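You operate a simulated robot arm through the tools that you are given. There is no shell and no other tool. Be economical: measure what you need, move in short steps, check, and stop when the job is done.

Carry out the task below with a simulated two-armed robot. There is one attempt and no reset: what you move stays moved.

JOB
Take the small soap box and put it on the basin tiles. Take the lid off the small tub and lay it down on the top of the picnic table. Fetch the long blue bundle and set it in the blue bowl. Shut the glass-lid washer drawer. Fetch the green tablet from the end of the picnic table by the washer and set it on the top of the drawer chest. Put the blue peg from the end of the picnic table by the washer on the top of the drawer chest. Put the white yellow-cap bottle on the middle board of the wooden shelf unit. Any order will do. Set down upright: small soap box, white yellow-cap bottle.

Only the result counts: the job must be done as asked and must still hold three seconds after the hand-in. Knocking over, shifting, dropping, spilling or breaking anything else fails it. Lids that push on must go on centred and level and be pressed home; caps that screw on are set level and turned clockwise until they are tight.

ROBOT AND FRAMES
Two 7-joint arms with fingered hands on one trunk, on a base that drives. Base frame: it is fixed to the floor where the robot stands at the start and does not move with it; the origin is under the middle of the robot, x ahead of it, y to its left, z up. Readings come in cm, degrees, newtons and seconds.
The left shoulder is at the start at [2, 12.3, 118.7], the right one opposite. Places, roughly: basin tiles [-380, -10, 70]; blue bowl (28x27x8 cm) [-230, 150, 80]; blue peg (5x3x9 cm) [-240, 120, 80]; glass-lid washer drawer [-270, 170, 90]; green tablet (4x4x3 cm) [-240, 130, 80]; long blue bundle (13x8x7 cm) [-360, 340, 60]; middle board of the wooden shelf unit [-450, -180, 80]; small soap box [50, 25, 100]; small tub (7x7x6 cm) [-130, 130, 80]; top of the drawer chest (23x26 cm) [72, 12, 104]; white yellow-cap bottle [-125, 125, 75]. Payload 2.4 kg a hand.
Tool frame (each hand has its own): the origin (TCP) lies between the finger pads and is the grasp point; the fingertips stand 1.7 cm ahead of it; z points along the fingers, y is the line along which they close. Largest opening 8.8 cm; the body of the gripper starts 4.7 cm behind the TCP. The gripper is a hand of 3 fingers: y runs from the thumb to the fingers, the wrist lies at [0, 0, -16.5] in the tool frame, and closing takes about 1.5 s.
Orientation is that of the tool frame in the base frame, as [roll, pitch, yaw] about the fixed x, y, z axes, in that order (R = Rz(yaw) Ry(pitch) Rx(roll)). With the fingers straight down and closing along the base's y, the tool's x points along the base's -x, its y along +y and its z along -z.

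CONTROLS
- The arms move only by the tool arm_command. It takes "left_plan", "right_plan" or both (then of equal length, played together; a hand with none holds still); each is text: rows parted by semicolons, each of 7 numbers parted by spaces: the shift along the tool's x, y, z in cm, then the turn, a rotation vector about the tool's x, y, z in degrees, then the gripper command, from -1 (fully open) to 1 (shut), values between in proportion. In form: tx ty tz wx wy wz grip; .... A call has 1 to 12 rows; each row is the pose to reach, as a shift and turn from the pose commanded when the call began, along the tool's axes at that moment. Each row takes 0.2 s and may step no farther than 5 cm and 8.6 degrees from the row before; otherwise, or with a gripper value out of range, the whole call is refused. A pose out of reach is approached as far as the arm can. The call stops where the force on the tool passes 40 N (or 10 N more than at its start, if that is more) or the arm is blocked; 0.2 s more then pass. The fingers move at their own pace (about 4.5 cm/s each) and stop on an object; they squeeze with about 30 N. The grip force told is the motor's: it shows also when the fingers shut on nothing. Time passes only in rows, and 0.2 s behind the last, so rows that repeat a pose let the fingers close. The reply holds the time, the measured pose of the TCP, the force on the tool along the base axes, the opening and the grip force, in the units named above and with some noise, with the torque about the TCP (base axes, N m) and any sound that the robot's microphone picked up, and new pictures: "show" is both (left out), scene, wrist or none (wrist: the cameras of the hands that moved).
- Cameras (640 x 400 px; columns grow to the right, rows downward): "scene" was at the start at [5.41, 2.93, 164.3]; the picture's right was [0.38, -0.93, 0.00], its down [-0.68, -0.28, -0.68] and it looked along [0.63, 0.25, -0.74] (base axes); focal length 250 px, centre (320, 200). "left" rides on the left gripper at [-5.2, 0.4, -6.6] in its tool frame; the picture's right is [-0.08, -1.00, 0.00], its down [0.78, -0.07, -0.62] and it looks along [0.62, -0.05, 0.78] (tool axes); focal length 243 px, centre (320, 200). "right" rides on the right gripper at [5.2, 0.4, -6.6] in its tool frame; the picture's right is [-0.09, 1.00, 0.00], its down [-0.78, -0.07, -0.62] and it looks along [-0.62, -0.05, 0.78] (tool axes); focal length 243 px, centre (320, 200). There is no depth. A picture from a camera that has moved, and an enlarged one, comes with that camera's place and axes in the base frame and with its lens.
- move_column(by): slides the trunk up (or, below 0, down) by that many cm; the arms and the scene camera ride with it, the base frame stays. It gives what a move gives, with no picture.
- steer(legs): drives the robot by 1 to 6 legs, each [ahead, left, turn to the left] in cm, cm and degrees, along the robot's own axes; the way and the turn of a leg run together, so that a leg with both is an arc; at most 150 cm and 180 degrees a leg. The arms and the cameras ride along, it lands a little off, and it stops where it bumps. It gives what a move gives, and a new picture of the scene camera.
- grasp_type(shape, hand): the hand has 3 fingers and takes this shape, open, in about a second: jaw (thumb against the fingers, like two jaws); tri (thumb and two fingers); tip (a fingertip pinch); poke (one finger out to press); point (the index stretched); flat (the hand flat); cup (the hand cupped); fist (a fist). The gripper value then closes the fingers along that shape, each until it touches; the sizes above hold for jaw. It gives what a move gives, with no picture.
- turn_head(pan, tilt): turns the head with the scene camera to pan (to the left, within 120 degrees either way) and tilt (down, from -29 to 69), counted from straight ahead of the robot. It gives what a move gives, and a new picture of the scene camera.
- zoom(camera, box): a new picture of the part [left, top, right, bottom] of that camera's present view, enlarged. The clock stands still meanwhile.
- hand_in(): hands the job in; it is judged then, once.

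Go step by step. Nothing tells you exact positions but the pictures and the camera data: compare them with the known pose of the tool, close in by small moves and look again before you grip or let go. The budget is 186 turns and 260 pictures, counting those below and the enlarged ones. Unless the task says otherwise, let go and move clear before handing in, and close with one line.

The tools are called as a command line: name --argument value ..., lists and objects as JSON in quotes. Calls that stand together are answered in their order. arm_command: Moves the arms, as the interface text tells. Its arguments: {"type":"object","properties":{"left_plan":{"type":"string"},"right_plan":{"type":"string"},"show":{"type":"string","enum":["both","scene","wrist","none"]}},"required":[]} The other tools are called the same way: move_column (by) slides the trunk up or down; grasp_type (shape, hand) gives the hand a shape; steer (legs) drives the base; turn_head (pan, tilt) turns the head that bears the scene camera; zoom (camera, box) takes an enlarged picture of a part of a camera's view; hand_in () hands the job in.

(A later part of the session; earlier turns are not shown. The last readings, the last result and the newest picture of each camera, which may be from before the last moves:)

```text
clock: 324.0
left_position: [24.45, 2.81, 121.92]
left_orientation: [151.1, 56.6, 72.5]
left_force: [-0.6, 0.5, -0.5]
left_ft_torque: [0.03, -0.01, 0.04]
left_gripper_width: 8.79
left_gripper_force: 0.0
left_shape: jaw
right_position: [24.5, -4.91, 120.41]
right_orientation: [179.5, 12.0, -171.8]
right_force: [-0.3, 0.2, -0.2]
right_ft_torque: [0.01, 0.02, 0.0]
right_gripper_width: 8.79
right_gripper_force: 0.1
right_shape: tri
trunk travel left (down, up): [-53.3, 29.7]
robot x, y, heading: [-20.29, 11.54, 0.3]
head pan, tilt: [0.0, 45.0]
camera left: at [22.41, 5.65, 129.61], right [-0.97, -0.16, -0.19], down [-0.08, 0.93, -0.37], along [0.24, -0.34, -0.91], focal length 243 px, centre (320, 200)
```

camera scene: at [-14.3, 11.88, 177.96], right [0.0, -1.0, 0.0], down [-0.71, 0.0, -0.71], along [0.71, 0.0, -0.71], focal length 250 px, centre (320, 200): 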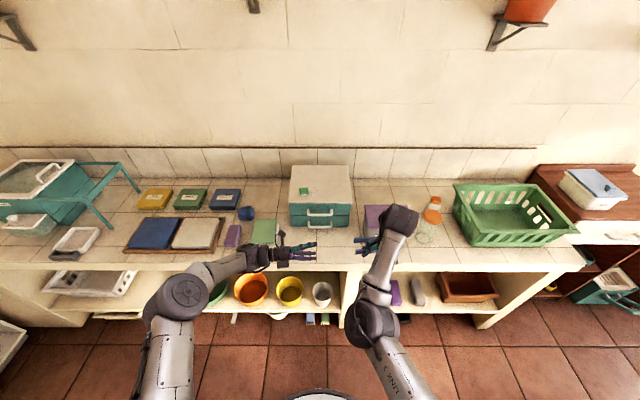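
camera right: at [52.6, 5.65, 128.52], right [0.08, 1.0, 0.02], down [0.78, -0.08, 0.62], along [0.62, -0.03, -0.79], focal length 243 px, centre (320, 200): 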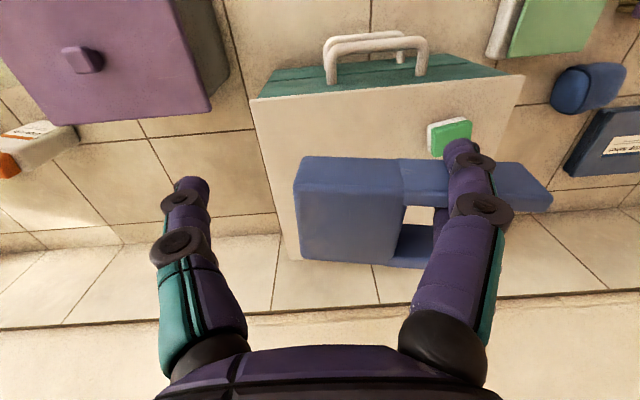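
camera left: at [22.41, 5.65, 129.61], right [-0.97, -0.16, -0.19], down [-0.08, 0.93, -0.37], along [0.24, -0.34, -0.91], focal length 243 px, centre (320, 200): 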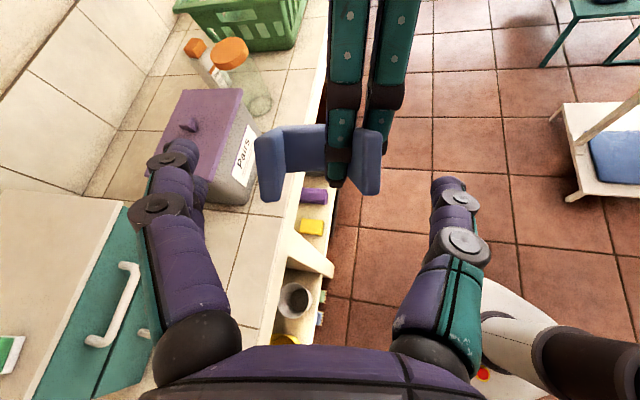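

Clear view now: the jaws straddle both legs. I'll advance 1.5 cm and close across them.

arm_command --left_plan "0 0 0.8 0 0 0 -1; 0 0 1.5 0 0 0 -1; 0 0 1.5 0 0 0 -0.4; 0 0 1.5 0 0 0 0.2; 0 0 1.5 0 0 0 1; 0 0 1.5 0 0 0 1; 0 0 1.5 0 0 0 1; 0 0 1.5 0 0 0 1; 0 0 1.5 0 0 0 1" --show "wrist"

```text
clock: 326.0
left_position: [24.97, 1.57, 121.23]
left_orientation: [151.1, 56.7, 72.4]
left_force: [0.3, 2.4, -0.8]
left_ft_torque: [0.02, 0.03, -0.02]
left_gripper_width: 3.61
left_gripper_force: 30.2
left_shape: jaw
right_position: [24.41, -4.75, 120.41]
right_orientation: [179.5, 12.0, -171.9]
right_force: [-0.2, -2.8, 0.2]
right_ft_torque: [0.02, -0.03, 0.06]
right_gripper_width: 8.8
right_gripper_force: 0.0
right_shape: tri
trunk travel left (down, up): [-53.3, 29.7]
robot x, y, heading: [-20.11, 11.69, 0.1]
head pan, tilt: [0.0, 45.0]
camera left: at [22.81, 4.44, 128.92], right [-0.97, -0.16, -0.19], down [-0.08, 0.93, -0.37], along [0.24, -0.34, -0.91], focal length 243 px, centre (320, 200)
```

left: 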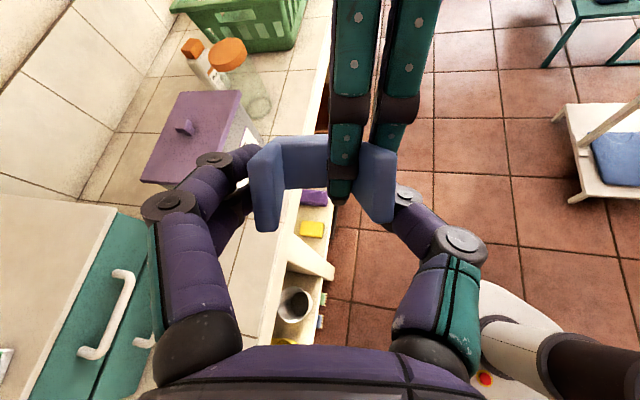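

The left hand now holds both legs. I'll draw the peg down and off the right fingers.

arm_command --left_plan "0.9 0 0.5 0 0 0 1; 1.7 0 1 0 0 0 1; 2.6 0 1.5 0 0 0 1; 3.4 0 2 0 0 0 1; 5 0 3 0 0 0 1; 6.8 0 4.1 0 0 0 1; 9 0 5.5 0 0 0 1" --show "wrist"

```text
clock: 327.6
left_position: [27.37, 1.55, 111.29]
left_orientation: [151.2, 56.6, 72.4]
left_force: [0.2, -0.1, -0.3]
left_ft_torque: [0.01, 0.0, -0.03]
left_gripper_width: 3.61
left_gripper_force: 29.6
left_shape: jaw
left hand out of reach, approached as far as the arm can: row 7
right_position: [24.41, -4.86, 120.37]
right_orientation: [179.6, 11.9, -171.9]
right_force: [0.0, -0.3, -0.3]
right_ft_torque: [-0.01, 0.03, 0.02]
right_gripper_width: 8.82
right_gripper_force: 0.1
right_shape: tri
trunk travel left (down, up): [-53.3, 29.7]
robot x, y, heading: [-20.11, 11.85, 0.4]
head pan, tilt: [0.0, 45.0]
camera left: at [25.27, 4.38, 118.91], right [-0.97, -0.16, -0.19], down [-0.08, 0.93, -0.37], along [0.24, -0.34, -0.91], focal length 243 px, centre (320, 200)
```

left: 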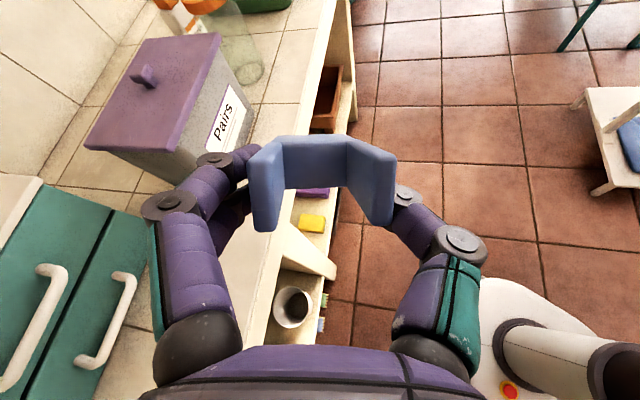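

The peg is free and held by the left hand. I'll separate the arms and turn the left hand to point down.

arm_command --left_plan "-1 0 -3.5 0 8.4 0 1; -2 0 -7 0 16.8 0 1; -3 0 -10 0 25.2 0 1; -3.5 0 -12 0 33.6 0 1; -4 0 -14 0 42 0 1; -4 0 -14 0 50.4 0 1; -4 0 -14 0 58.5 0 1; -4 0 -14 0 58.5 0 1" --right_plan "0 -2 0 0 0 0 -1; 0 -4 0 0 0 0 -1; 0 -6 0 0 0 0 -1; 0 -8 0 0 0 0 -1; 0 -10 0 0 0 0 -1; 0 -10 0 0 0 0 -1; 0 -10 0 0 0 0 -1; 0 -10 0 0 0 0 -1" --show "wrist"

```text
clock: 329.4
left_position: [23.28, 11.32, 121.33]
left_orientation: [164.6, 1.3, 96.8]
left_force: [-0.7, -0.3, -0.1]
left_ft_torque: [-0.02, 0.02, 0.03]
left_gripper_width: 3.59
left_gripper_force: 30.2
left_shape: jaw
right_position: [25.75, -15.07, 120.72]
right_orientation: [179.5, 12.1, -171.9]
right_force: [-0.3, -0.1, -0.1]
right_ft_torque: [-0.01, -0.02, 0.02]
right_gripper_width: 8.81
right_gripper_force: 0.1
right_shape: tri
trunk travel left (down, up): [-53.3, 29.7]
robot x, y, heading: [-20.52, 11.81, 0.1]
head pan, tilt: [0.0, 45.0]
camera right: at [19.28, -15.72, 126.12], right [-0.06, 1.0, 0.03], down [0.64, 0.02, 0.77], along [0.77, 0.06, -0.64], focal length 243 px, centre (320, 200)
camera left: at [22.54, 6.09, 127.97], right [-0.94, -0.2, -0.26], down [-0.32, 0.76, 0.56], along [0.09, 0.62, -0.78], focal length 243 px, centre (320, 200)
```

right: 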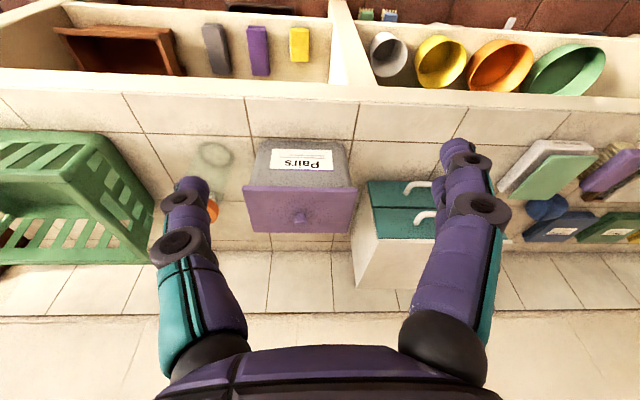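
left: 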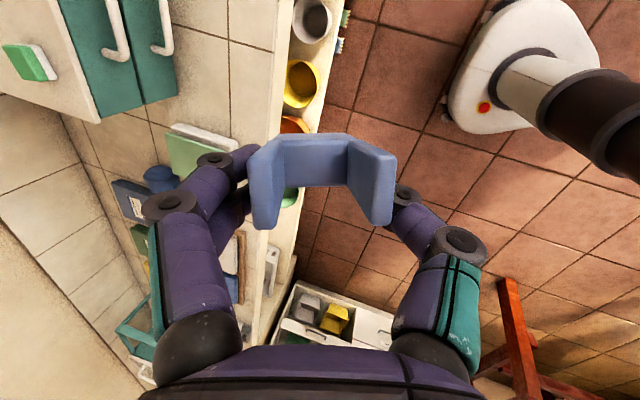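

The peg is held cleanly by its legs, body downward. I'll drive back to the counter.

steer --legs '[[35, 0, 0]]'

zoom --camera "left" --box '[0, 0, 640, 400]'

```text
clock: 331.6
left_position: [57.27, 11.38, 121.3]
left_orientation: [164.6, 1.4, 96.6]
left_force: [-0.3, -0.3, -0.1]
left_ft_torque: [0.01, 0.0, -0.03]
left_gripper_width: 3.55
left_gripper_force: 30.1
left_shape: jaw
right_position: [59.54, -15.18, 120.74]
right_orientation: [179.4, 11.9, -172.0]
right_force: [0.2, 0.5, 0.1]
right_ft_torque: [0.02, 0.0, -0.03]
right_gripper_width: 8.79
right_gripper_force: 0.0
right_shape: tri
trunk travel left (down, up): [-53.3, 29.7]
robot x, y, heading: [13.04, 12.13, 0.0]
head pan, tilt: [0.0, 45.0]
camera scene: at [19.69, 11.91, 177.95], right [0.0, -1.0, 0.0], down [-0.71, 0.0, -0.71], along [0.71, 0.0, -0.71], focal length 250 px, centre (320, 200)
```

scene: 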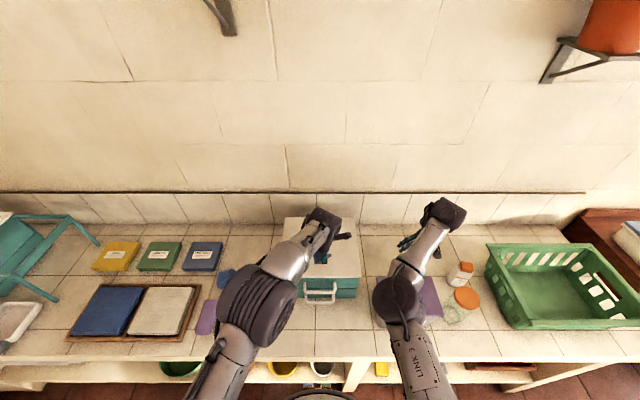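

```text
1.00 times, centred on (320, 200) of left (not enlarged: the box is as wide or as high as the picture)
camera zoom: at [56.46, 6.12, 127.93], right [-0.94, -0.2, -0.26], down [-0.32, 0.76, 0.56], along [0.09, 0.61, -0.78], focal length 243 px, centre (320, 200)
```

zoom: 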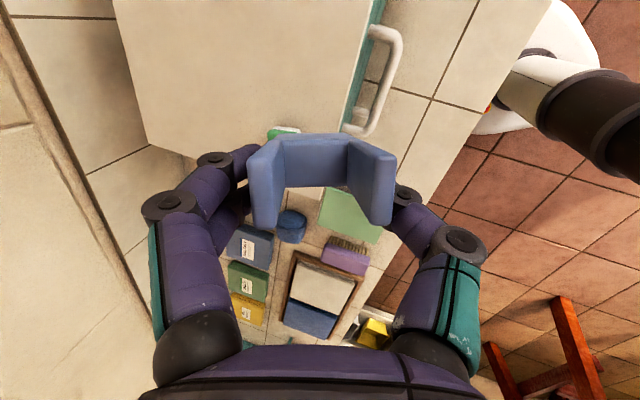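

arm_command --left_plan "-0.5 1.5 1.1 0 0 0 1; -1 3 2.2 0 0 0 1; -1.6 4.6 3.35 0 0 0 1; -1.6 4.6 3.35 0 0 0 1" --show "none"

move_column --by -4

zoom --camera "left" --box '[0, 0, 640, 400]'

```text
clock: 332.6
left_position: [61.42, 10.74, 119.69]
left_orientation: [164.5, 1.4, 96.6]
left_force: [0.3, -0.8, 0.1]
left_ft_torque: [0.0, 0.0, 0.05]
left_gripper_width: 3.56
left_gripper_force: 29.8
left_shape: jaw
left hand out of reach, approached as far as the arm can: row 3, 4
right_position: [59.57, -15.11, 120.72]
right_orientation: [179.5, 12.0, -172.0]
right_force: [0.0, 0.1, 0.5]
right_ft_torque: [0.05, 0.0, -0.02]
right_gripper_width: 8.79
right_gripper_force: 0.2
right_shape: tri
trunk travel left (down, up): [-53.3, 29.7]
robot x, y, heading: [13.4, 11.98, -0.1]
head pan, tilt: [0.0, 45.0]
```

```text
clock: 333.5
left_position: [61.45, 10.73, 115.83]
left_orientation: [164.5, 1.5, 96.6]
left_force: [0.2, -0.5, -0.1]
left_ft_torque: [-0.03, -0.02, -0.01]
left_gripper_width: 3.57
left_gripper_force: 30.1
left_shape: jaw
right_position: [59.48, -15.09, 116.67]
right_orientation: [179.5, 12.0, -171.9]
right_force: [0.5, 0.1, 0.3]
right_ft_torque: [0.0, 0.0, 0.02]
right_gripper_width: 8.81
right_gripper_force: 0.0
right_shape: tri
trunk travel left (down, up): [-49.3, 33.7]
robot x, y, heading: [13.43, 11.73, 0.3]
head pan, tilt: [0.0, 45.0]
```

```text
1.00 times, centred on (320, 200) of left (not enlarged: the box is as wide or as high as the picture)
camera zoom: at [60.66, 5.47, 122.44], right [-0.94, -0.2, -0.26], down [-0.32, 0.76, 0.56], along [0.09, 0.61, -0.78], focal length 243 px, centre (320, 200)
```

zoom: 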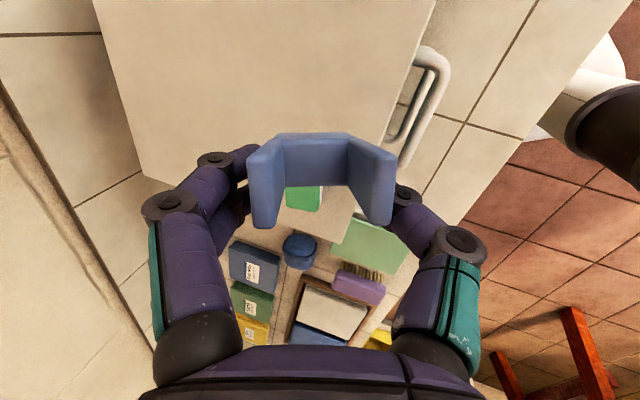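

arm_command --left_plan "-1.5 0.3 0.5 0 0 0 1; -3.1 0.6 1 0 0 0 1; -3.1 0.6 1.4 0 0 0 1; -3.1 0.6 1.8 0 0 0 1; -3.1 0.6 2.2 0 0 0 1; -3.1 0.6 2.6 0 0 0 1; -3.1 0.6 3 0 0 0 1; -3.1 0.6 3.4 0 0 0 1; -3.1 0.6 3.8 0 0 0 1; -3.1 0.6 4.2 0 0 0 1; -3.1 0.6 4.6 0 0 0 1" --show "wrist"

```text
clock: 335.9
left_position: [60.71, 8.97, 112.04]
left_orientation: [164.5, 1.5, 96.7]
left_force: [0.5, -0.7, -0.9]
left_ft_torque: [-0.01, 0.02, 0.02]
left_gripper_width: 3.57
left_gripper_force: 30.9
left_shape: jaw
left hand out of reach, approached as far as the arm can: row 1, 2, 3, 4, 5, 6, 7, 8, 9, 10, 11
right_position: [59.54, -15.13, 116.8]
right_orientation: [179.6, 12.0, -172.1]
right_force: [0.1, -0.2, 0.0]
right_ft_torque: [0.0, -0.02, -0.01]
right_gripper_width: 8.82
right_gripper_force: 0.2
right_shape: tri
trunk travel left (down, up): [-49.3, 33.7]
robot x, y, heading: [13.6, 12.1, 0.2]
head pan, tilt: [0.0, 45.0]
camera left: at [59.94, 3.67, 118.64], right [-0.94, -0.2, -0.26], down [-0.32, 0.76, 0.56], along [0.09, 0.61, -0.78], focal length 243 px, centre (320, 200)
```

left: 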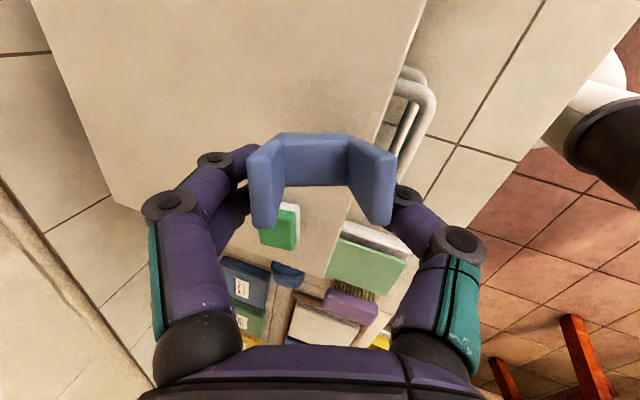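

I need about 3 cm more depth on the chest, so I'll nudge the robot forward.

steer --legs '[[4, 0, 0]]'

arm_command --left_plan "0 0 0.4 0 0 0 1; 0 0 0.8 0 0 0 1; 0 0 1.2 0 0 0 1; 0 0 1.6 0 0 0 1; 0 0 2 0 0 0 1; 0 0 2.4 0 0 0 1; 0 0 2.8 0 0 0 1; 0 0 3.2 0 0 0 1; 0 0 3.6 0 0 0 1; 0 0 4 0 0 0 1; 0 0 4.4 0 0 0 1; 0 0 4.8 0 0 0 1" --show "wrist"

```text
clock: 336.7
left_position: [64.87, 9.05, 111.94]
left_orientation: [164.6, 1.5, 96.7]
left_force: [-0.3, -0.9, 0.4]
left_ft_torque: [0.02, -0.03, -0.01]
left_gripper_width: 3.58
left_gripper_force: 29.9
left_shape: jaw
right_position: [63.98, -15.02, 116.59]
right_orientation: [179.5, 11.9, -172.0]
right_force: [0.6, 0.7, 0.0]
right_ft_torque: [0.03, -0.01, 0.0]
right_gripper_width: 8.81
right_gripper_force: 0.1
right_shape: tri
trunk travel left (down, up): [-49.3, 33.7]
robot x, y, heading: [17.63, 11.99, 0.3]
head pan, tilt: [0.0, 45.0]
camera scene: at [23.93, 11.93, 173.94], right [0.0, -1.0, 0.0], down [-0.71, 0.0, -0.71], along [0.71, 0.0, -0.71], focal length 250 px, centre (320, 200)
```

scene: 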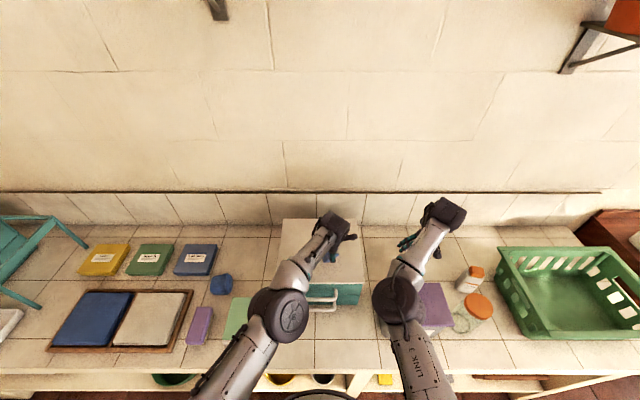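

```text
clock: 339.3
left_position: [64.62, 9.04, 109.71]
left_orientation: [164.3, 1.5, 96.7]
left_force: [5.3, 0.3, 30.5]
left_ft_torque: [0.07, -0.46, -0.02]
left_gripper_width: 3.99
left_gripper_force: 29.9
left_shape: jaw
left hand out of reach, approached as far as the arm can: row 3, 4, 5, 6, 7, 8, 9, 10, 11, 12
right_position: [63.45, -15.12, 116.84]
right_orientation: [179.4, 12.1, -172.0]
right_force: [0.3, -0.4, -0.8]
right_ft_torque: [0.01, 0.02, 0.0]
right_gripper_width: 8.82
right_gripper_force: 0.1
right_shape: tri
trunk travel left (down, up): [-49.3, 33.7]
robot x, y, heading: [17.38, 11.62, 0.2]
head pan, tilt: [0.0, 45.0]
camera left: at [63.79, 3.76, 116.2], right [-0.94, -0.2, -0.27], down [-0.32, 0.76, 0.56], along [0.09, 0.61, -0.78], focal length 243 px, centre (320, 200)
```

left: 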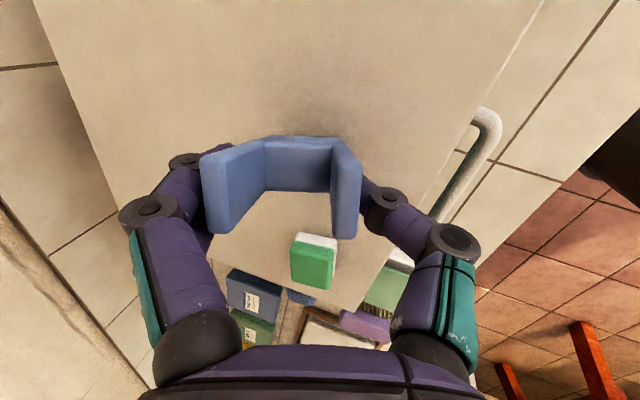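

The peg is standing on the chest. I'll ease off, open, and withdraw along the hand's axis.

arm_command --left_plan "0 0 -0.4 0 0 0 1; 0 0 -0.4 0 0 0 0; 0 0 -0.4 0 0 0 -0.5; 0 0 -0.4 0 0 0 -1; 0 0 -0.4 0 0 0 -1; 0 0 -0.4 0 0 0 -1" --show "wrist"

```text
clock: 340.7
left_position: [64.54, 8.96, 109.82]
left_orientation: [164.5, 1.4, 96.8]
left_force: [0.8, 0.5, -0.9]
left_ft_torque: [0.03, -0.01, 0.01]
left_gripper_width: 8.79
left_gripper_force: 0.1
left_shape: jaw
right_position: [63.61, -15.03, 116.71]
right_orientation: [179.5, 12.1, -171.9]
right_force: [-0.4, -0.4, 0.0]
right_ft_torque: [0.0, -0.03, 0.0]
right_gripper_width: 8.82
right_gripper_force: 0.1
right_shape: tri
trunk travel left (down, up): [-49.3, 33.7]
robot x, y, heading: [17.41, 11.61, -0.0]
head pan, tilt: [0.0, 45.0]
camera left: at [63.72, 3.75, 116.49], right [-0.94, -0.2, -0.26], down [-0.32, 0.76, 0.56], along [0.09, 0.61, -0.79], focal length 243 px, centre (320, 200)
```

left: 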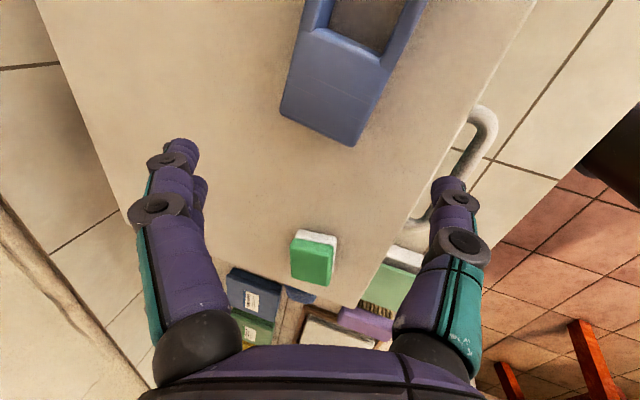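

The peg settled flat on the chest top. I'll raise the left hand and verify that it's fully on.

arm_command --left_plan "0 0 -2 0 0 0 -1; 0 0 -4.5 0 0 0 -1; 2 0 -8 0 0 0 -1; 4 -2 -10 0 0 0 -1; 8 -4 -10 0 0 0 -1; 11 -6 -10 0 0 0 -1" --show "scene"

zoom --camera "scene" --box '[260, 200, 400, 320]'

```text
clock: 342.1
left_position: [54.94, 19.25, 117.57]
left_orientation: [164.5, 1.6, 96.7]
left_force: [-0.6, 0.2, -0.1]
left_ft_torque: [-0.01, 0.0, 0.0]
left_gripper_width: 8.79
left_gripper_force: 0.0
left_shape: jaw
right_position: [63.51, -15.13, 116.6]
right_orientation: [179.5, 12.0, -171.9]
right_force: [-0.1, -0.5, -0.1]
right_ft_torque: [0.0, 0.03, 0.03]
right_gripper_width: 8.79
right_gripper_force: 0.0
right_shape: tri
trunk travel left (down, up): [-49.3, 33.7]
robot x, y, heading: [17.23, 12.03, 0.2]
head pan, tilt: [0.0, 45.0]
camera scene: at [23.54, 11.93, 173.96], right [0.0, -1.0, 0.0], down [-0.71, 0.0, -0.71], along [0.71, 0.0, -0.71], focal length 250 px, centre (320, 200)
```

scene: 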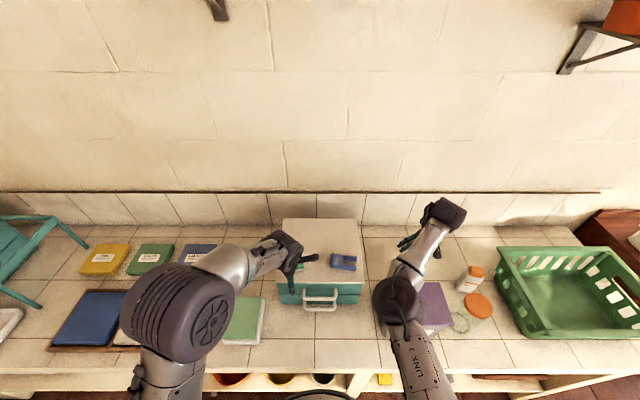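

```text
3.33 times, centred on (330, 260) of scene
camera zoom: at [23.54, 11.93, 173.96], right [0.0, -1.0, 0.0], down [-0.71, 0.0, -0.71], along [0.71, 0.0, -0.71], focal length 832 px, centre (287, 0)
```

zoom: 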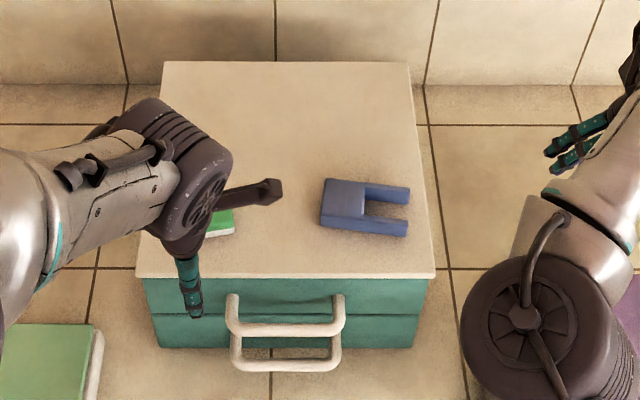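

Both the peg and the tablet are safely on the chest top. I'll back away and drive to the picnic table for the tub lid.

move_column --by 4

steer --legs '[[-42, 0, 0], [0, 0, 90], [35, 90, 0]]'

grasp_type --shape "jaw" --hand "right"

arm_command --left_plan "0 0 0 0 0 -8 -1; 0 0 0 0 0 -16 -1; 0 0 0 0 0 -24 -1; 0 0 0 0 0 -32 -1; 0 0 0 0 0 -40 -1; 0 0 0 0 0 -48 -1; 0 0 0 0 0 -56 -1; 0 0 0 0 0 -64 -1; 0 0 0 0 0 -72 -1; 0 0 0 0 0 -80 -1; 0 0 0 0 0 -88 -1" --show "none"

```text
clock: 343.0
left_position: [55.04, 19.18, 121.44]
left_orientation: [164.5, 1.5, 96.7]
left_force: [0.1, 0.1, 0.6]
left_ft_torque: [-0.03, 0.0, 0.0]
left_gripper_width: 8.77
left_gripper_force: 0.1
left_shape: jaw
right_position: [63.57, -15.18, 120.82]
right_orientation: [179.5, 11.9, -172.0]
right_force: [0.1, 0.5, 0.5]
right_ft_torque: [-0.02, -0.04, -0.03]
right_gripper_width: 8.8
right_gripper_force: 0.0
right_shape: tri
trunk travel left (down, up): [-53.3, 29.7]
robot x, y, heading: [17.11, 11.92, 0.2]
head pan, tilt: [0.0, 45.0]
```

```text
clock: 353.8
left_position: [-115.1, 87.55, 121.52]
left_orientation: [164.5, 1.6, -176.4]
left_force: [-0.7, 0.0, -0.1]
left_ft_torque: [0.02, -0.03, -0.01]
left_gripper_width: 8.8
left_gripper_force: 0.1
left_shape: jaw
right_position: [-80.36, 94.24, 120.7]
right_orientation: [179.4, 12.0, -85.1]
right_force: [0.0, -1.5, 0.1]
right_ft_torque: [-0.02, 0.01, 0.02]
right_gripper_width: 8.81
right_gripper_force: 0.1
right_shape: tri
trunk travel left (down, up): [-53.3, 29.7]
robot x, y, heading: [-109.77, 49.73, 87.4]
head pan, tilt: [0.0, 45.0]
camera scene: at [-109.49, 55.73, 177.96], right [1.0, -0.05, 0.0], down [-0.04, -0.71, -0.71], along [0.04, 0.71, -0.71], focal length 250 px, centre (320, 200)
```

scene: 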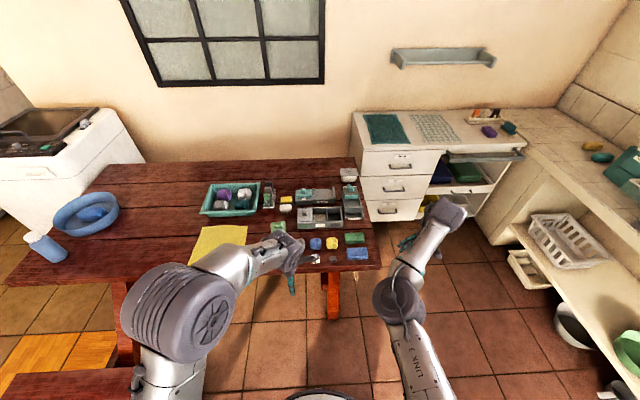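

```text
clock: 354.7
left_position: [-115.03, 87.46, 121.53]
left_orientation: [164.5, 1.5, -176.5]
left_force: [0.0, 0.1, -0.1]
left_ft_torque: [-0.03, -0.01, -0.01]
left_gripper_width: 8.8
left_gripper_force: 0.1
left_shape: jaw
right_position: [-80.26, 94.27, 120.79]
right_orientation: [179.5, 12.0, -85.1]
right_force: [-0.1, -0.1, -0.3]
right_ft_torque: [0.0, 0.02, -0.01]
right_gripper_width: 8.8
right_gripper_force: 0.0
right_shape: jaw
trunk travel left (down, up): [-53.3, 29.7]
robot x, y, heading: [-109.45, 49.33, 87.0]
head pan, tilt: [0.0, 45.0]
```

```text
clock: 357.1
left_position: [-115.13, 87.43, 121.36]
left_orientation: [-179.0, 15.5, -87.9]
left_force: [0.1, -0.4, 0.4]
left_ft_torque: [-0.04, 0.0, -0.02]
left_gripper_width: 8.79
left_gripper_force: 0.0
left_shape: jaw
right_position: [-80.29, 94.32, 120.72]
right_orientation: [179.5, 12.0, -85.1]
right_force: [0.4, 0.5, 0.4]
right_ft_torque: [0.05, -0.01, -0.02]
right_gripper_width: 8.79
right_gripper_force: 0.1
right_shape: jaw
trunk travel left (down, up): [-53.3, 29.7]
robot x, y, heading: [-109.34, 49.93, 87.1]
head pan, tilt: [0.0, 45.0]
```

steer --legs '[[0, 0, 3], [37, 0, 0]]'

zoom --camera "left" --box '[0, 0, 640, 400]'

```text
clock: 359.9
left_position: [-116.88, 123.63, 121.48]
left_orientation: [-179.0, 15.6, -85.2]
left_force: [0.6, 0.5, 0.3]
left_ft_torque: [-0.04, 0.0, 0.0]
left_gripper_width: 8.79
left_gripper_force: 0.1
left_shape: jaw
right_position: [-82.52, 132.13, 120.67]
right_orientation: [179.5, 11.9, -82.3]
right_force: [-0.8, -0.5, -0.3]
right_ft_torque: [-0.01, 0.01, 0.0]
right_gripper_width: 8.82
right_gripper_force: 0.0
right_shape: jaw
trunk travel left (down, up): [-53.3, 29.7]
robot x, y, heading: [-109.45, 86.03, 90.1]
head pan, tilt: [0.0, 45.0]
camera scene: at [-109.79, 92.26, 177.95], right [1.0, 0.0, 0.0], down [0.0, -0.71, -0.71], along [0.0, 0.71, -0.71], focal length 250 px, centre (320, 200)
```

scene: 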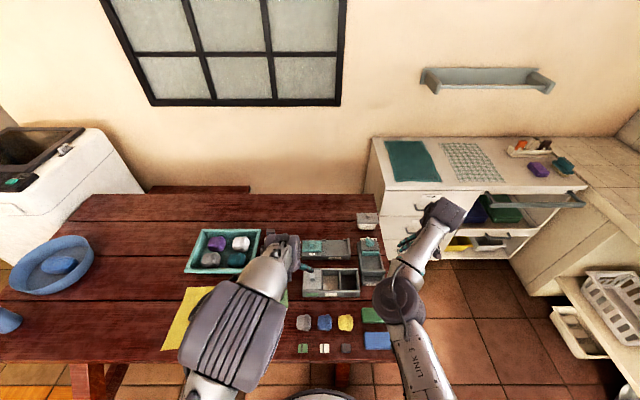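

```text
1.00 times, centred on (320, 200) of left (not enlarged: the box is as wide or as high as the picture)
camera zoom: at [-117.93, 126.8, 129.23], right [0.99, 0.16, 0.04], down [0.13, -0.91, 0.39], along [0.1, -0.38, -0.92], focal length 243 px, centre (320, 200)
```

zoom: 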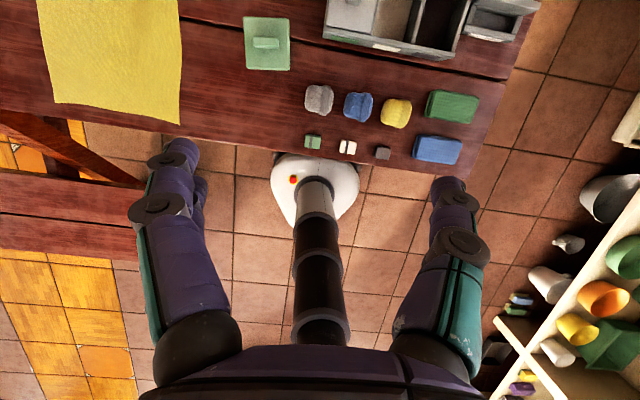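

The lid is at about [-126.3, 133.8]. I'll move 6 cm closer and bring the left hand over it, pointing down.

steer --legs '[[6, 0, 0]]'

arm_command --left_plan "-0.5 1.5 3 0 3 0 -1; -1 3 6 0 6 0 -1; -1.2 4.5 9 0 9 0 -1; -1.5 6 12 0 12 0 -1; -1.7 7.3 14 0 15.6 0 -1; -1.7 8.5 15.5 0 15.6 0 -1; -1.7 8.5 15.5 0 15.6 0 -1" --show "none"

move_column --by -12

zoom --camera "left" --box '[0, 0, 640, 400]'

```text
clock: 360.8
left_position: [-117.07, 129.85, 121.33]
left_orientation: [-179.0, 15.4, -85.2]
left_force: [0.2, 0.3, -0.4]
left_ft_torque: [-0.03, -0.02, -0.01]
left_gripper_width: 8.8
left_gripper_force: 0.1
left_shape: jaw
right_position: [-82.56, 138.27, 120.68]
right_orientation: [179.6, 11.9, -82.2]
right_force: [0.2, -0.5, 0.3]
right_ft_torque: [-0.01, -0.01, 0.01]
right_gripper_width: 8.83
right_gripper_force: 0.1
right_shape: jaw
trunk travel left (down, up): [-53.3, 29.7]
robot x, y, heading: [-109.69, 91.73, 90.0]
head pan, tilt: [0.0, 45.0]
camera scene: at [-109.78, 98.44, 177.94], right [1.0, 0.0, 0.0], down [0.0, -0.71, -0.71], along [0.0, 0.71, -0.71], focal length 250 px, centre (320, 200)
```

scene: 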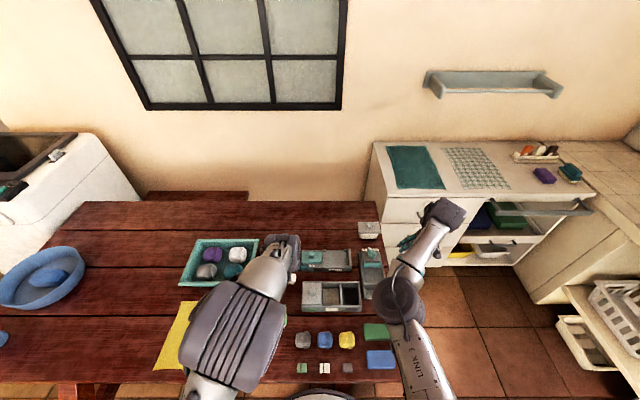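

```text
clock: 362.4
left_position: [-125.86, 134.76, 106.86]
left_orientation: [-179.2, -0.1, -85.5]
left_force: [-0.3, 0.1, 0.0]
left_ft_torque: [0.01, 0.01, 0.06]
left_gripper_width: 8.8
left_gripper_force: 0.0
left_shape: jaw
right_position: [-82.6, 138.04, 120.7]
right_orientation: [179.5, 12.0, -82.2]
right_force: [0.4, 0.4, -1.1]
right_ft_torque: [0.03, -0.02, 0.0]
right_gripper_width: 8.81
right_gripper_force: 0.0
right_shape: jaw
trunk travel left (down, up): [-53.3, 29.7]
robot x, y, heading: [-110.06, 91.86, 89.9]
head pan, tilt: [0.0, 45.0]
```

```text
clock: 363.9
left_position: [-125.87, 134.84, 94.89]
left_orientation: [-179.2, -0.1, -85.4]
left_force: [0.0, -0.5, 0.2]
left_ft_torque: [0.02, 0.01, 0.02]
left_gripper_width: 8.79
left_gripper_force: 0.1
left_shape: jaw
right_position: [-82.6, 138.04, 108.65]
right_orientation: [179.5, 11.9, -82.3]
right_force: [0.1, 1.0, 0.6]
right_ft_torque: [0.04, 0.01, 0.0]
right_gripper_width: 8.81
right_gripper_force: 0.1
right_shape: jaw
trunk travel left (down, up): [-41.3, 41.7]
robot x, y, heading: [-109.99, 92.06, 89.9]
head pan, tilt: [0.0, 45.0]
```

```text
1.00 times, centred on (320, 200) of left (not enlarged: the box is as wide or as high as the picture)
camera zoom: at [-126.93, 139.94, 101.51], right [0.99, 0.16, 0.02], down [0.12, -0.77, 0.62], along [0.11, -0.61, -0.78], focal length 243 px, centre (320, 200)
```

zoom: 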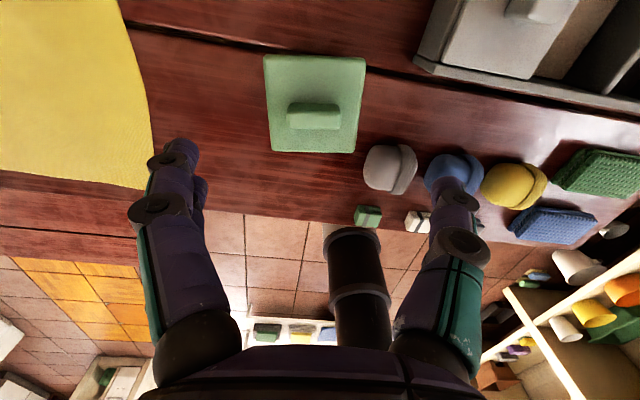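

arm_command --left_plan "0.6 0.2 0 0 0 0 -0.48; 1.2 0.2 0 0 0 0 -0.48; 1.2 0.2 0 0 0 0 -0.48" --show "none"

move_column --by -7

zoom --camera "left" --box '[0, 0, 640, 400]'

```text
clock: 364.7
left_position: [-125.89, 133.52, 94.76]
left_orientation: [-179.0, -0.1, -85.5]
left_force: [0.3, 0.5, 0.8]
left_ft_torque: [0.01, 0.03, -0.03]
left_gripper_width: 6.54
left_gripper_force: 0.1
left_shape: jaw
right_position: [-82.64, 138.05, 108.68]
right_orientation: [179.5, 12.0, -82.2]
right_force: [-0.4, 0.1, 0.5]
right_ft_torque: [-0.02, 0.0, -0.01]
right_gripper_width: 8.8
right_gripper_force: 0.1
right_shape: jaw
trunk travel left (down, up): [-41.3, 41.7]
robot x, y, heading: [-109.85, 91.92, 89.9]
head pan, tilt: [0.0, 45.0]
```

```text
clock: 365.8
left_position: [-125.93, 133.65, 87.86]
left_orientation: [-179.1, -0.1, -85.6]
left_force: [-0.9, 0.1, -0.2]
left_ft_torque: [-0.01, 0.01, -0.03]
left_gripper_width: 6.53
left_gripper_force: 0.0
left_shape: jaw
right_position: [-82.57, 138.06, 101.65]
right_orientation: [179.5, 11.9, -82.2]
right_force: [0.6, -0.7, -0.5]
right_ft_torque: [-0.03, 0.01, -0.02]
right_gripper_width: 8.78
right_gripper_force: 0.1
right_shape: jaw
trunk travel left (down, up): [-34.3, 48.7]
robot x, y, heading: [-110.06, 92.1, 90.0]
head pan, tilt: [0.0, 45.0]
```

```text
1.00 times, centred on (320, 200) of left (not enlarged: the box is as wide or as high as the picture)
camera zoom: at [-127.0, 138.71, 94.49], right [0.99, 0.16, 0.02], down [0.12, -0.77, 0.62], along [0.11, -0.61, -0.78], focal length 243 px, centre (320, 200)
```

zoom: 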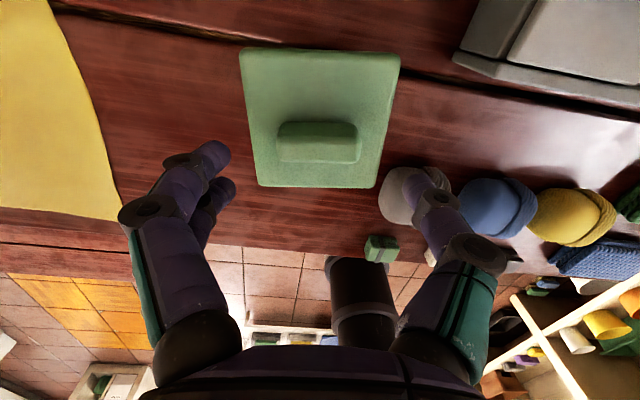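

The knob's top is near z=84.8 at [-126.2, 134.3]. I'll adjust, go down gently, and grip the knob.

arm_command --left_plan "-0.7 0.3 0.6 0 0 0 -0.48; -0.7 0.3 1.2 0 0 0 -0.48; -0.7 0.3 1.7 0 0 0 -0.48; -0.7 0.3 2.2 0 0 0 -0.48; -0.7 0.3 2.6 0 0 0 -0.48" --show "wrist"

```text
clock: 367.0
left_position: [-126.27, 134.39, 85.24]
left_orientation: [-179.2, 0.0, -85.5]
left_force: [-0.3, 0.3, 0.3]
left_ft_torque: [-0.01, -0.03, 0.01]
left_gripper_width: 6.51
left_gripper_force: 0.0
left_shape: jaw
right_position: [-82.53, 137.95, 101.65]
right_orientation: [179.4, 12.0, -82.3]
right_force: [0.3, -0.2, 0.2]
right_ft_torque: [-0.03, 0.05, 0.02]
right_gripper_width: 8.79
right_gripper_force: 0.1
right_shape: jaw
trunk travel left (down, up): [-34.3, 48.7]
robot x, y, heading: [-109.35, 91.82, 90.0]
head pan, tilt: [0.0, 45.0]
camera left: at [-127.31, 139.4, 91.83], right [0.99, 0.16, 0.02], down [0.12, -0.77, 0.62], along [0.11, -0.61, -0.78], focal length 243 px, centre (320, 200)
```

left: 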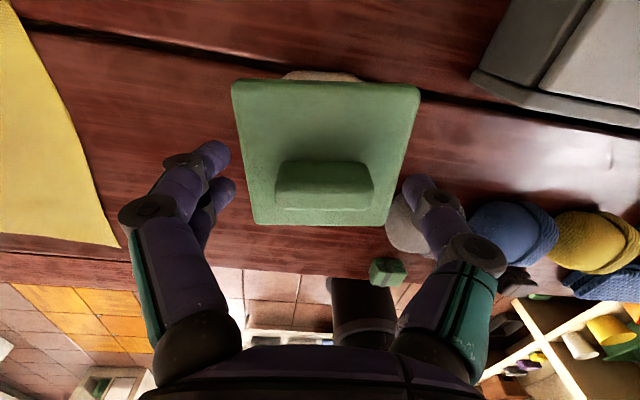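

arm_command --left_plan "-0.5 0 0.3 0 0 0 -0.48; -0.5 0 0.6 0 0 0 -0.48; -0.5 0 0.6 0 0 0 0.1; -0.5 0 0.6 0 0 0 1; -0.5 0 0.6 0 0 0 1; -0.5 0 0.6 0 0 0 1; -0.5 0 0.6 0 0 0 1; -0.5 0 0.6 0 0 0 1" --show "wrist"

```text
clock: 368.8
left_position: [-126.43, 134.8, 84.75]
left_orientation: [-179.2, 0.0, -85.5]
left_force: [0.4, 0.3, 0.2]
left_ft_torque: [0.0, 0.03, -0.02]
left_gripper_width: 0.0
left_gripper_force: 30.0
left_shape: jaw
right_position: [-82.63, 138.07, 101.78]
right_orientation: [179.5, 12.0, -82.2]
right_force: [-0.3, 0.6, -0.1]
right_ft_torque: [0.01, 0.0, -0.02]
right_gripper_width: 8.84
right_gripper_force: 0.0
right_shape: jaw
trunk travel left (down, up): [-34.3, 48.7]
robot x, y, heading: [-110.31, 92.13, 90.0]
head pan, tilt: [0.0, 45.0]
heard: snap
camera left: at [-127.35, 139.83, 91.28], right [0.99, 0.16, 0.02], down [0.12, -0.77, 0.62], along [0.11, -0.61, -0.78], focal length 243 px, centre (320, 200)
```

left: 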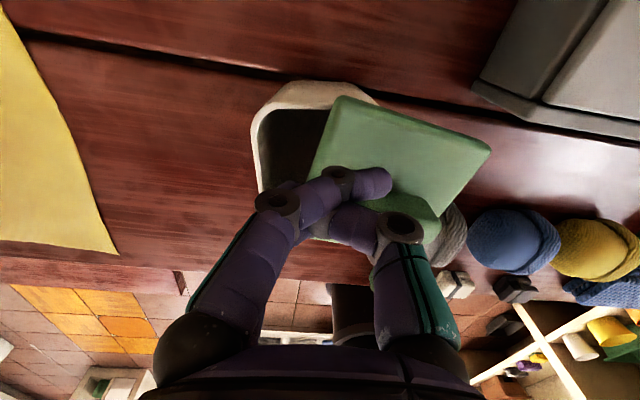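

The lid snapped loose and slid to the side of the tub. I'll rise straight up and look.

arm_command --left_plan "0 0 -1 0 0 0 1; 0 0 -3 0 0 0 1; 0 0 -6 0 0 0 1; 0 0 -6 0 0 0 -1; 0 0 -6 0 0 0 -1; 0 0 -6 0 0 0 -1" --show "wrist"

zoom --camera "left" --box '[220, 40, 500, 215]'

```text
clock: 370.2
left_position: [-126.66, 134.58, 90.55]
left_orientation: [-179.1, -0.1, -85.4]
left_force: [0.2, -0.1, 0.1]
left_ft_torque: [0.04, 0.02, -0.01]
left_gripper_width: 8.81
left_gripper_force: 0.1
left_shape: jaw
right_position: [-82.52, 138.14, 101.71]
right_orientation: [179.5, 12.0, -82.2]
right_force: [-0.3, 0.0, 1.2]
right_ft_torque: [-0.01, 0.02, -0.01]
right_gripper_width: 8.8
right_gripper_force: 0.1
right_shape: jaw
trunk travel left (down, up): [-34.3, 48.7]
robot x, y, heading: [-109.43, 91.94, 89.8]
head pan, tilt: [0.0, 45.0]
camera left: at [-127.66, 139.68, 97.16], right [0.99, 0.16, 0.02], down [0.12, -0.77, 0.62], along [0.11, -0.61, -0.78], focal length 243 px, centre (320, 200)
```

left: 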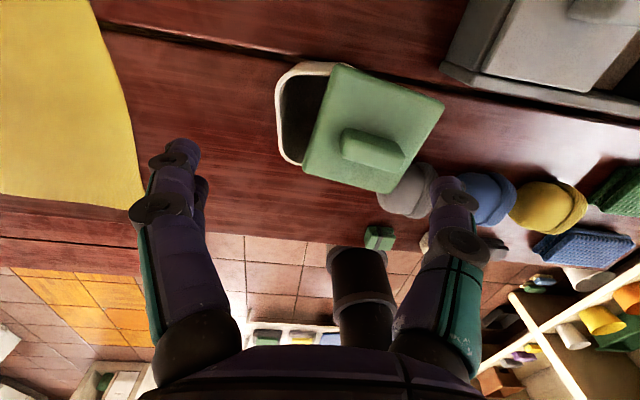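

```text
2.29 times, centred on (360, 128) of left
camera zoom: at [-127.66, 139.68, 97.16], right [0.99, 0.16, 0.02], down [0.12, -0.77, 0.62], along [0.11, -0.61, -0.78], focal length 555 px, centre (229, 366)
```

zoom: 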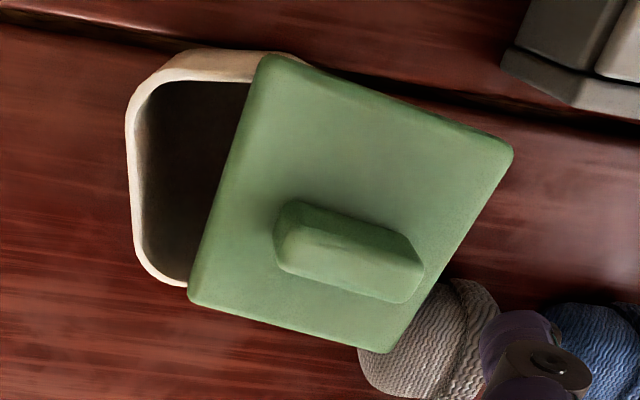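

The lid lies loose and askew on the tub, centred near [-123.5, 133.8]. I'll line the left hand up with its edges and lower partway.

arm_command --left_plan "0.3 -1 0 0 0 4.5 -0.77; 0.7 -2 0 0 0 9 -0.77; 1.05 -3.1 1.5 0 0 13.6 -0.77; 1.05 -3.1 3 0 0 13.6 -0.77; 1.05 -3.1 4.5 0 0 13.6 -0.77; 1.05 -3.1 4.5 0 0 13.6 -0.77" --show "wrist"

```text
clock: 371.6
left_position: [-123.33, 134.02, 86.31]
left_orientation: [-179.1, 0.2, -99.1]
left_force: [-0.2, -0.4, 0.4]
left_ft_torque: [-0.01, -0.03, 0.01]
left_gripper_width: 7.81
left_gripper_force: 0.0
left_shape: jaw
right_position: [-82.62, 138.05, 101.63]
right_orientation: [179.4, 11.9, -82.2]
right_force: [0.3, -0.5, 0.2]
right_ft_torque: [-0.02, -0.04, -0.02]
right_gripper_width: 8.8
right_gripper_force: 0.1
right_shape: jaw
trunk travel left (down, up): [-34.3, 48.7]
robot x, y, heading: [-109.65, 92.14, 89.9]
head pan, tilt: [0.0, 45.0]
camera left: at [-123.06, 139.14, 92.97], right [1.0, -0.07, 0.02], down [-0.07, -0.78, 0.62], along [-0.03, -0.62, -0.78], focal length 243 px, centre (320, 200)
```

left: 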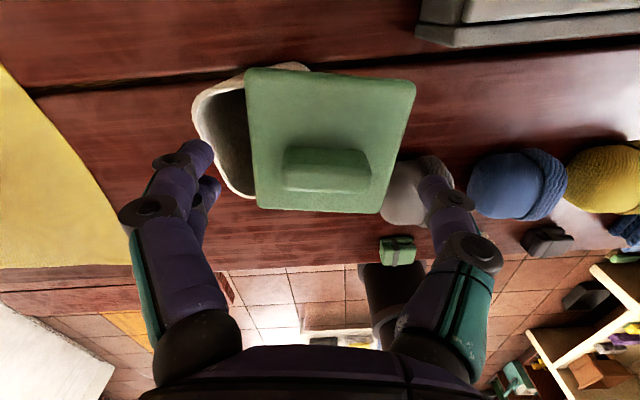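

arm_command --left_plan "-0.5 0 0.6 0 0 0 -0.77; -1 0 1.2 0 0 0 -0.77; -1 0 1.8 0 0 0 -0.77; -1 0 2.4 0 0 0 -0.77; -1 0 2.4 0 0 0 -0.3; -1 0 2.4 0 0 0 1; -1 0 2.4 0 0 0 1; -1 0 2.4 0 0 0 1; -1 0 2.4 0 0 0 1" --show "wrist"

```text
clock: 373.6
left_position: [-123.0, 134.84, 83.95]
left_orientation: [-179.1, 0.0, -99.1]
left_force: [-0.9, 0.4, -0.1]
left_ft_torque: [-0.02, 0.01, 0.03]
left_gripper_width: 0.0
left_gripper_force: 22.3
left_shape: jaw
right_position: [-82.57, 138.07, 101.72]
right_orientation: [179.4, 11.9, -82.2]
right_force: [0.5, 0.0, 0.4]
right_ft_torque: [0.01, -0.01, -0.01]
right_gripper_width: 8.77
right_gripper_force: 0.0
right_shape: jaw
trunk travel left (down, up): [-34.3, 48.7]
robot x, y, heading: [-109.84, 91.87, 90.1]
head pan, tilt: [0.0, 45.0]
camera left: at [-122.8, 140.12, 90.58], right [1.0, -0.07, 0.02], down [-0.07, -0.78, 0.62], along [-0.03, -0.62, -0.78], focal length 243 px, centre (320, 200)
```

left: 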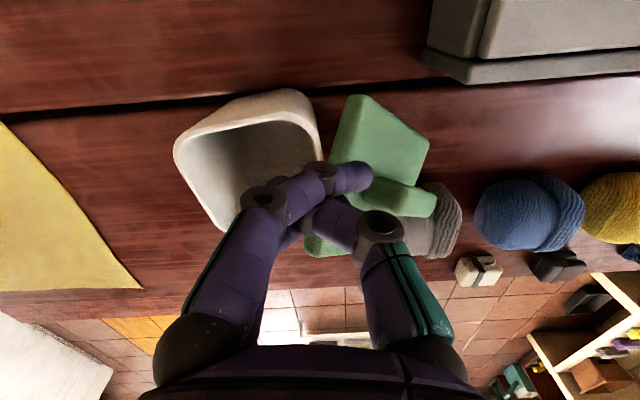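

The lid slid further to the right. I'll rise and look at it again.

arm_command --left_plan "0 0.5 -1 0 0 0 1; 0 0.5 -3 0 0 0 1; 0 0.5 -6.5 0 0 0 1; 0 0.5 -10 0 0 0 -1; 0 0.5 -10 0 0 0 -1; 0 0.5 -10 0 0 0 -1" --show "none"

zoom --camera "left" --box '[180, 20, 500, 220]'

turn_head --pan 0 --tilt 60

```text
clock: 375.0
left_position: [-123.51, 135.13, 93.64]
left_orientation: [-179.0, 0.1, -99.1]
left_force: [-0.4, 0.4, -0.6]
left_ft_torque: [-0.02, 0.01, -0.02]
left_gripper_width: 8.84
left_gripper_force: 0.0
left_shape: jaw
right_position: [-82.66, 138.18, 101.75]
right_orientation: [179.5, 12.0, -82.2]
right_force: [-1.3, -0.4, 0.7]
right_ft_torque: [-0.01, 0.01, 0.02]
right_gripper_width: 8.83
right_gripper_force: 0.2
right_shape: jaw
trunk travel left (down, up): [-34.3, 48.7]
robot x, y, heading: [-109.63, 92.0, 89.7]
head pan, tilt: [0.0, 45.0]
```

```text
2.00 times, centred on (340, 120) of left
camera zoom: at [-123.27, 140.23, 100.24], right [1.0, -0.07, 0.02], down [-0.07, -0.78, 0.62], along [-0.03, -0.62, -0.78], focal length 485 px, centre (280, 360)
```

zoom: 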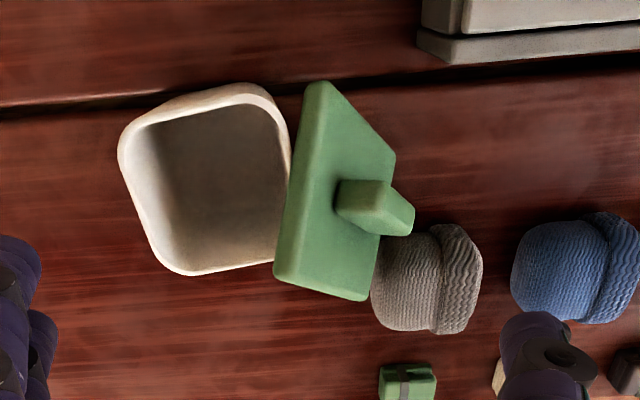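

```text
clock: 375.8
left_position: [-123.47, 135.11, 93.49]
left_orientation: [-179.1, 0.1, -99.0]
left_force: [0.6, -0.4, -0.1]
left_ft_torque: [0.01, -0.02, 0.01]
left_gripper_width: 8.78
left_gripper_force: 0.0
left_shape: jaw
right_position: [-82.67, 138.13, 101.67]
right_orientation: [179.6, 12.0, -82.2]
right_force: [0.7, -0.3, 0.1]
right_ft_torque: [0.02, 0.02, 0.02]
right_gripper_width: 8.78
right_gripper_force: 0.1
right_shape: jaw
trunk travel left (down, up): [-34.3, 48.7]
robot x, y, heading: [-109.79, 91.82, 90.0]
head pan, tilt: [0.0, 60.0]
camera scene: at [-109.79, 96.66, 157.01], right [1.0, 0.0, 0.0], down [0.0, -0.87, -0.5], along [0.0, 0.5, -0.87], focal length 250 px, centre (320, 200)
```

scene: 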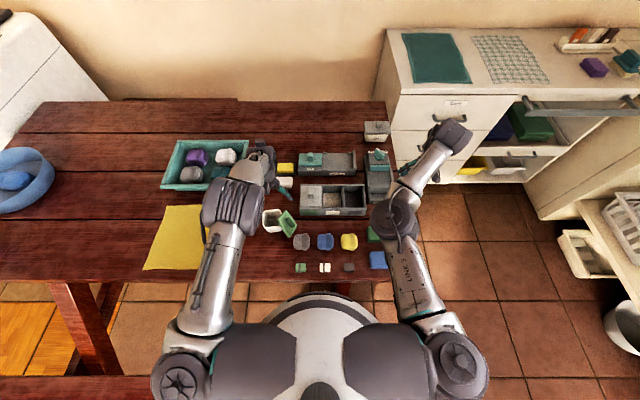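

The lid leans against the tub with its knob sticking out to the right. I'll turn the left hand about 95° so it can pinch the knob across its narrow side.

arm_command --left_plan "0 -0.5 0 0 0 8 -0.1; 0.5 -1 0 0 0 16 -0.1; 1 -1.5 0 0 0 24 -0.1; 1.5 -2 0 0 0 32 -0.1; 2 -2.5 0 0 0 40 -0.1; 2.4 -3 0 0 0 48 -0.1; 2.6 -3.4 0 0 0 56 -0.1; 2.7 -3.7 0 0 0 64 -0.1; 2.7 -3.7 0 0 0 72 -0.1; 2.7 -3.7 0 0 0 80 -0.1; 2.7 -3.7 0 0 0 88 -0.1; 2.7 -3.7 0 0 0 95.6 -0.1" --show "wrist"

```text
clock: 378.4
left_position: [-120.34, 131.87, 93.94]
left_orientation: [179.8, 0.9, 165.2]
left_force: [0.6, 0.2, -0.7]
left_ft_torque: [0.0, 0.01, 0.01]
left_gripper_width: 4.88
left_gripper_force: 0.1
left_shape: jaw
right_position: [-82.57, 138.01, 101.62]
right_orientation: [179.5, 12.2, -82.3]
right_force: [-0.6, -0.8, -0.1]
right_ft_torque: [0.01, 0.03, 0.01]
right_gripper_width: 8.79
right_gripper_force: 0.0
right_shape: jaw
trunk travel left (down, up): [-34.3, 48.7]
robot x, y, heading: [-109.41, 92.06, 89.7]
head pan, tilt: [0.0, 60.0]
camera left: at [-115.44, 130.8, 100.59], right [-0.17, -0.98, 0.0], down [-0.78, 0.14, 0.61], along [-0.6, 0.11, -0.79], focal length 243 px, centre (320, 200)
```

left: 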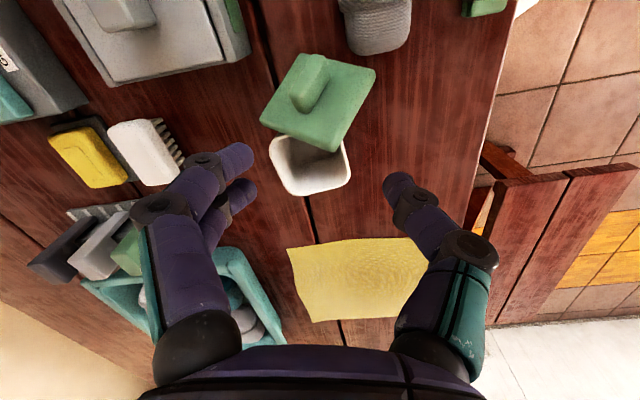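

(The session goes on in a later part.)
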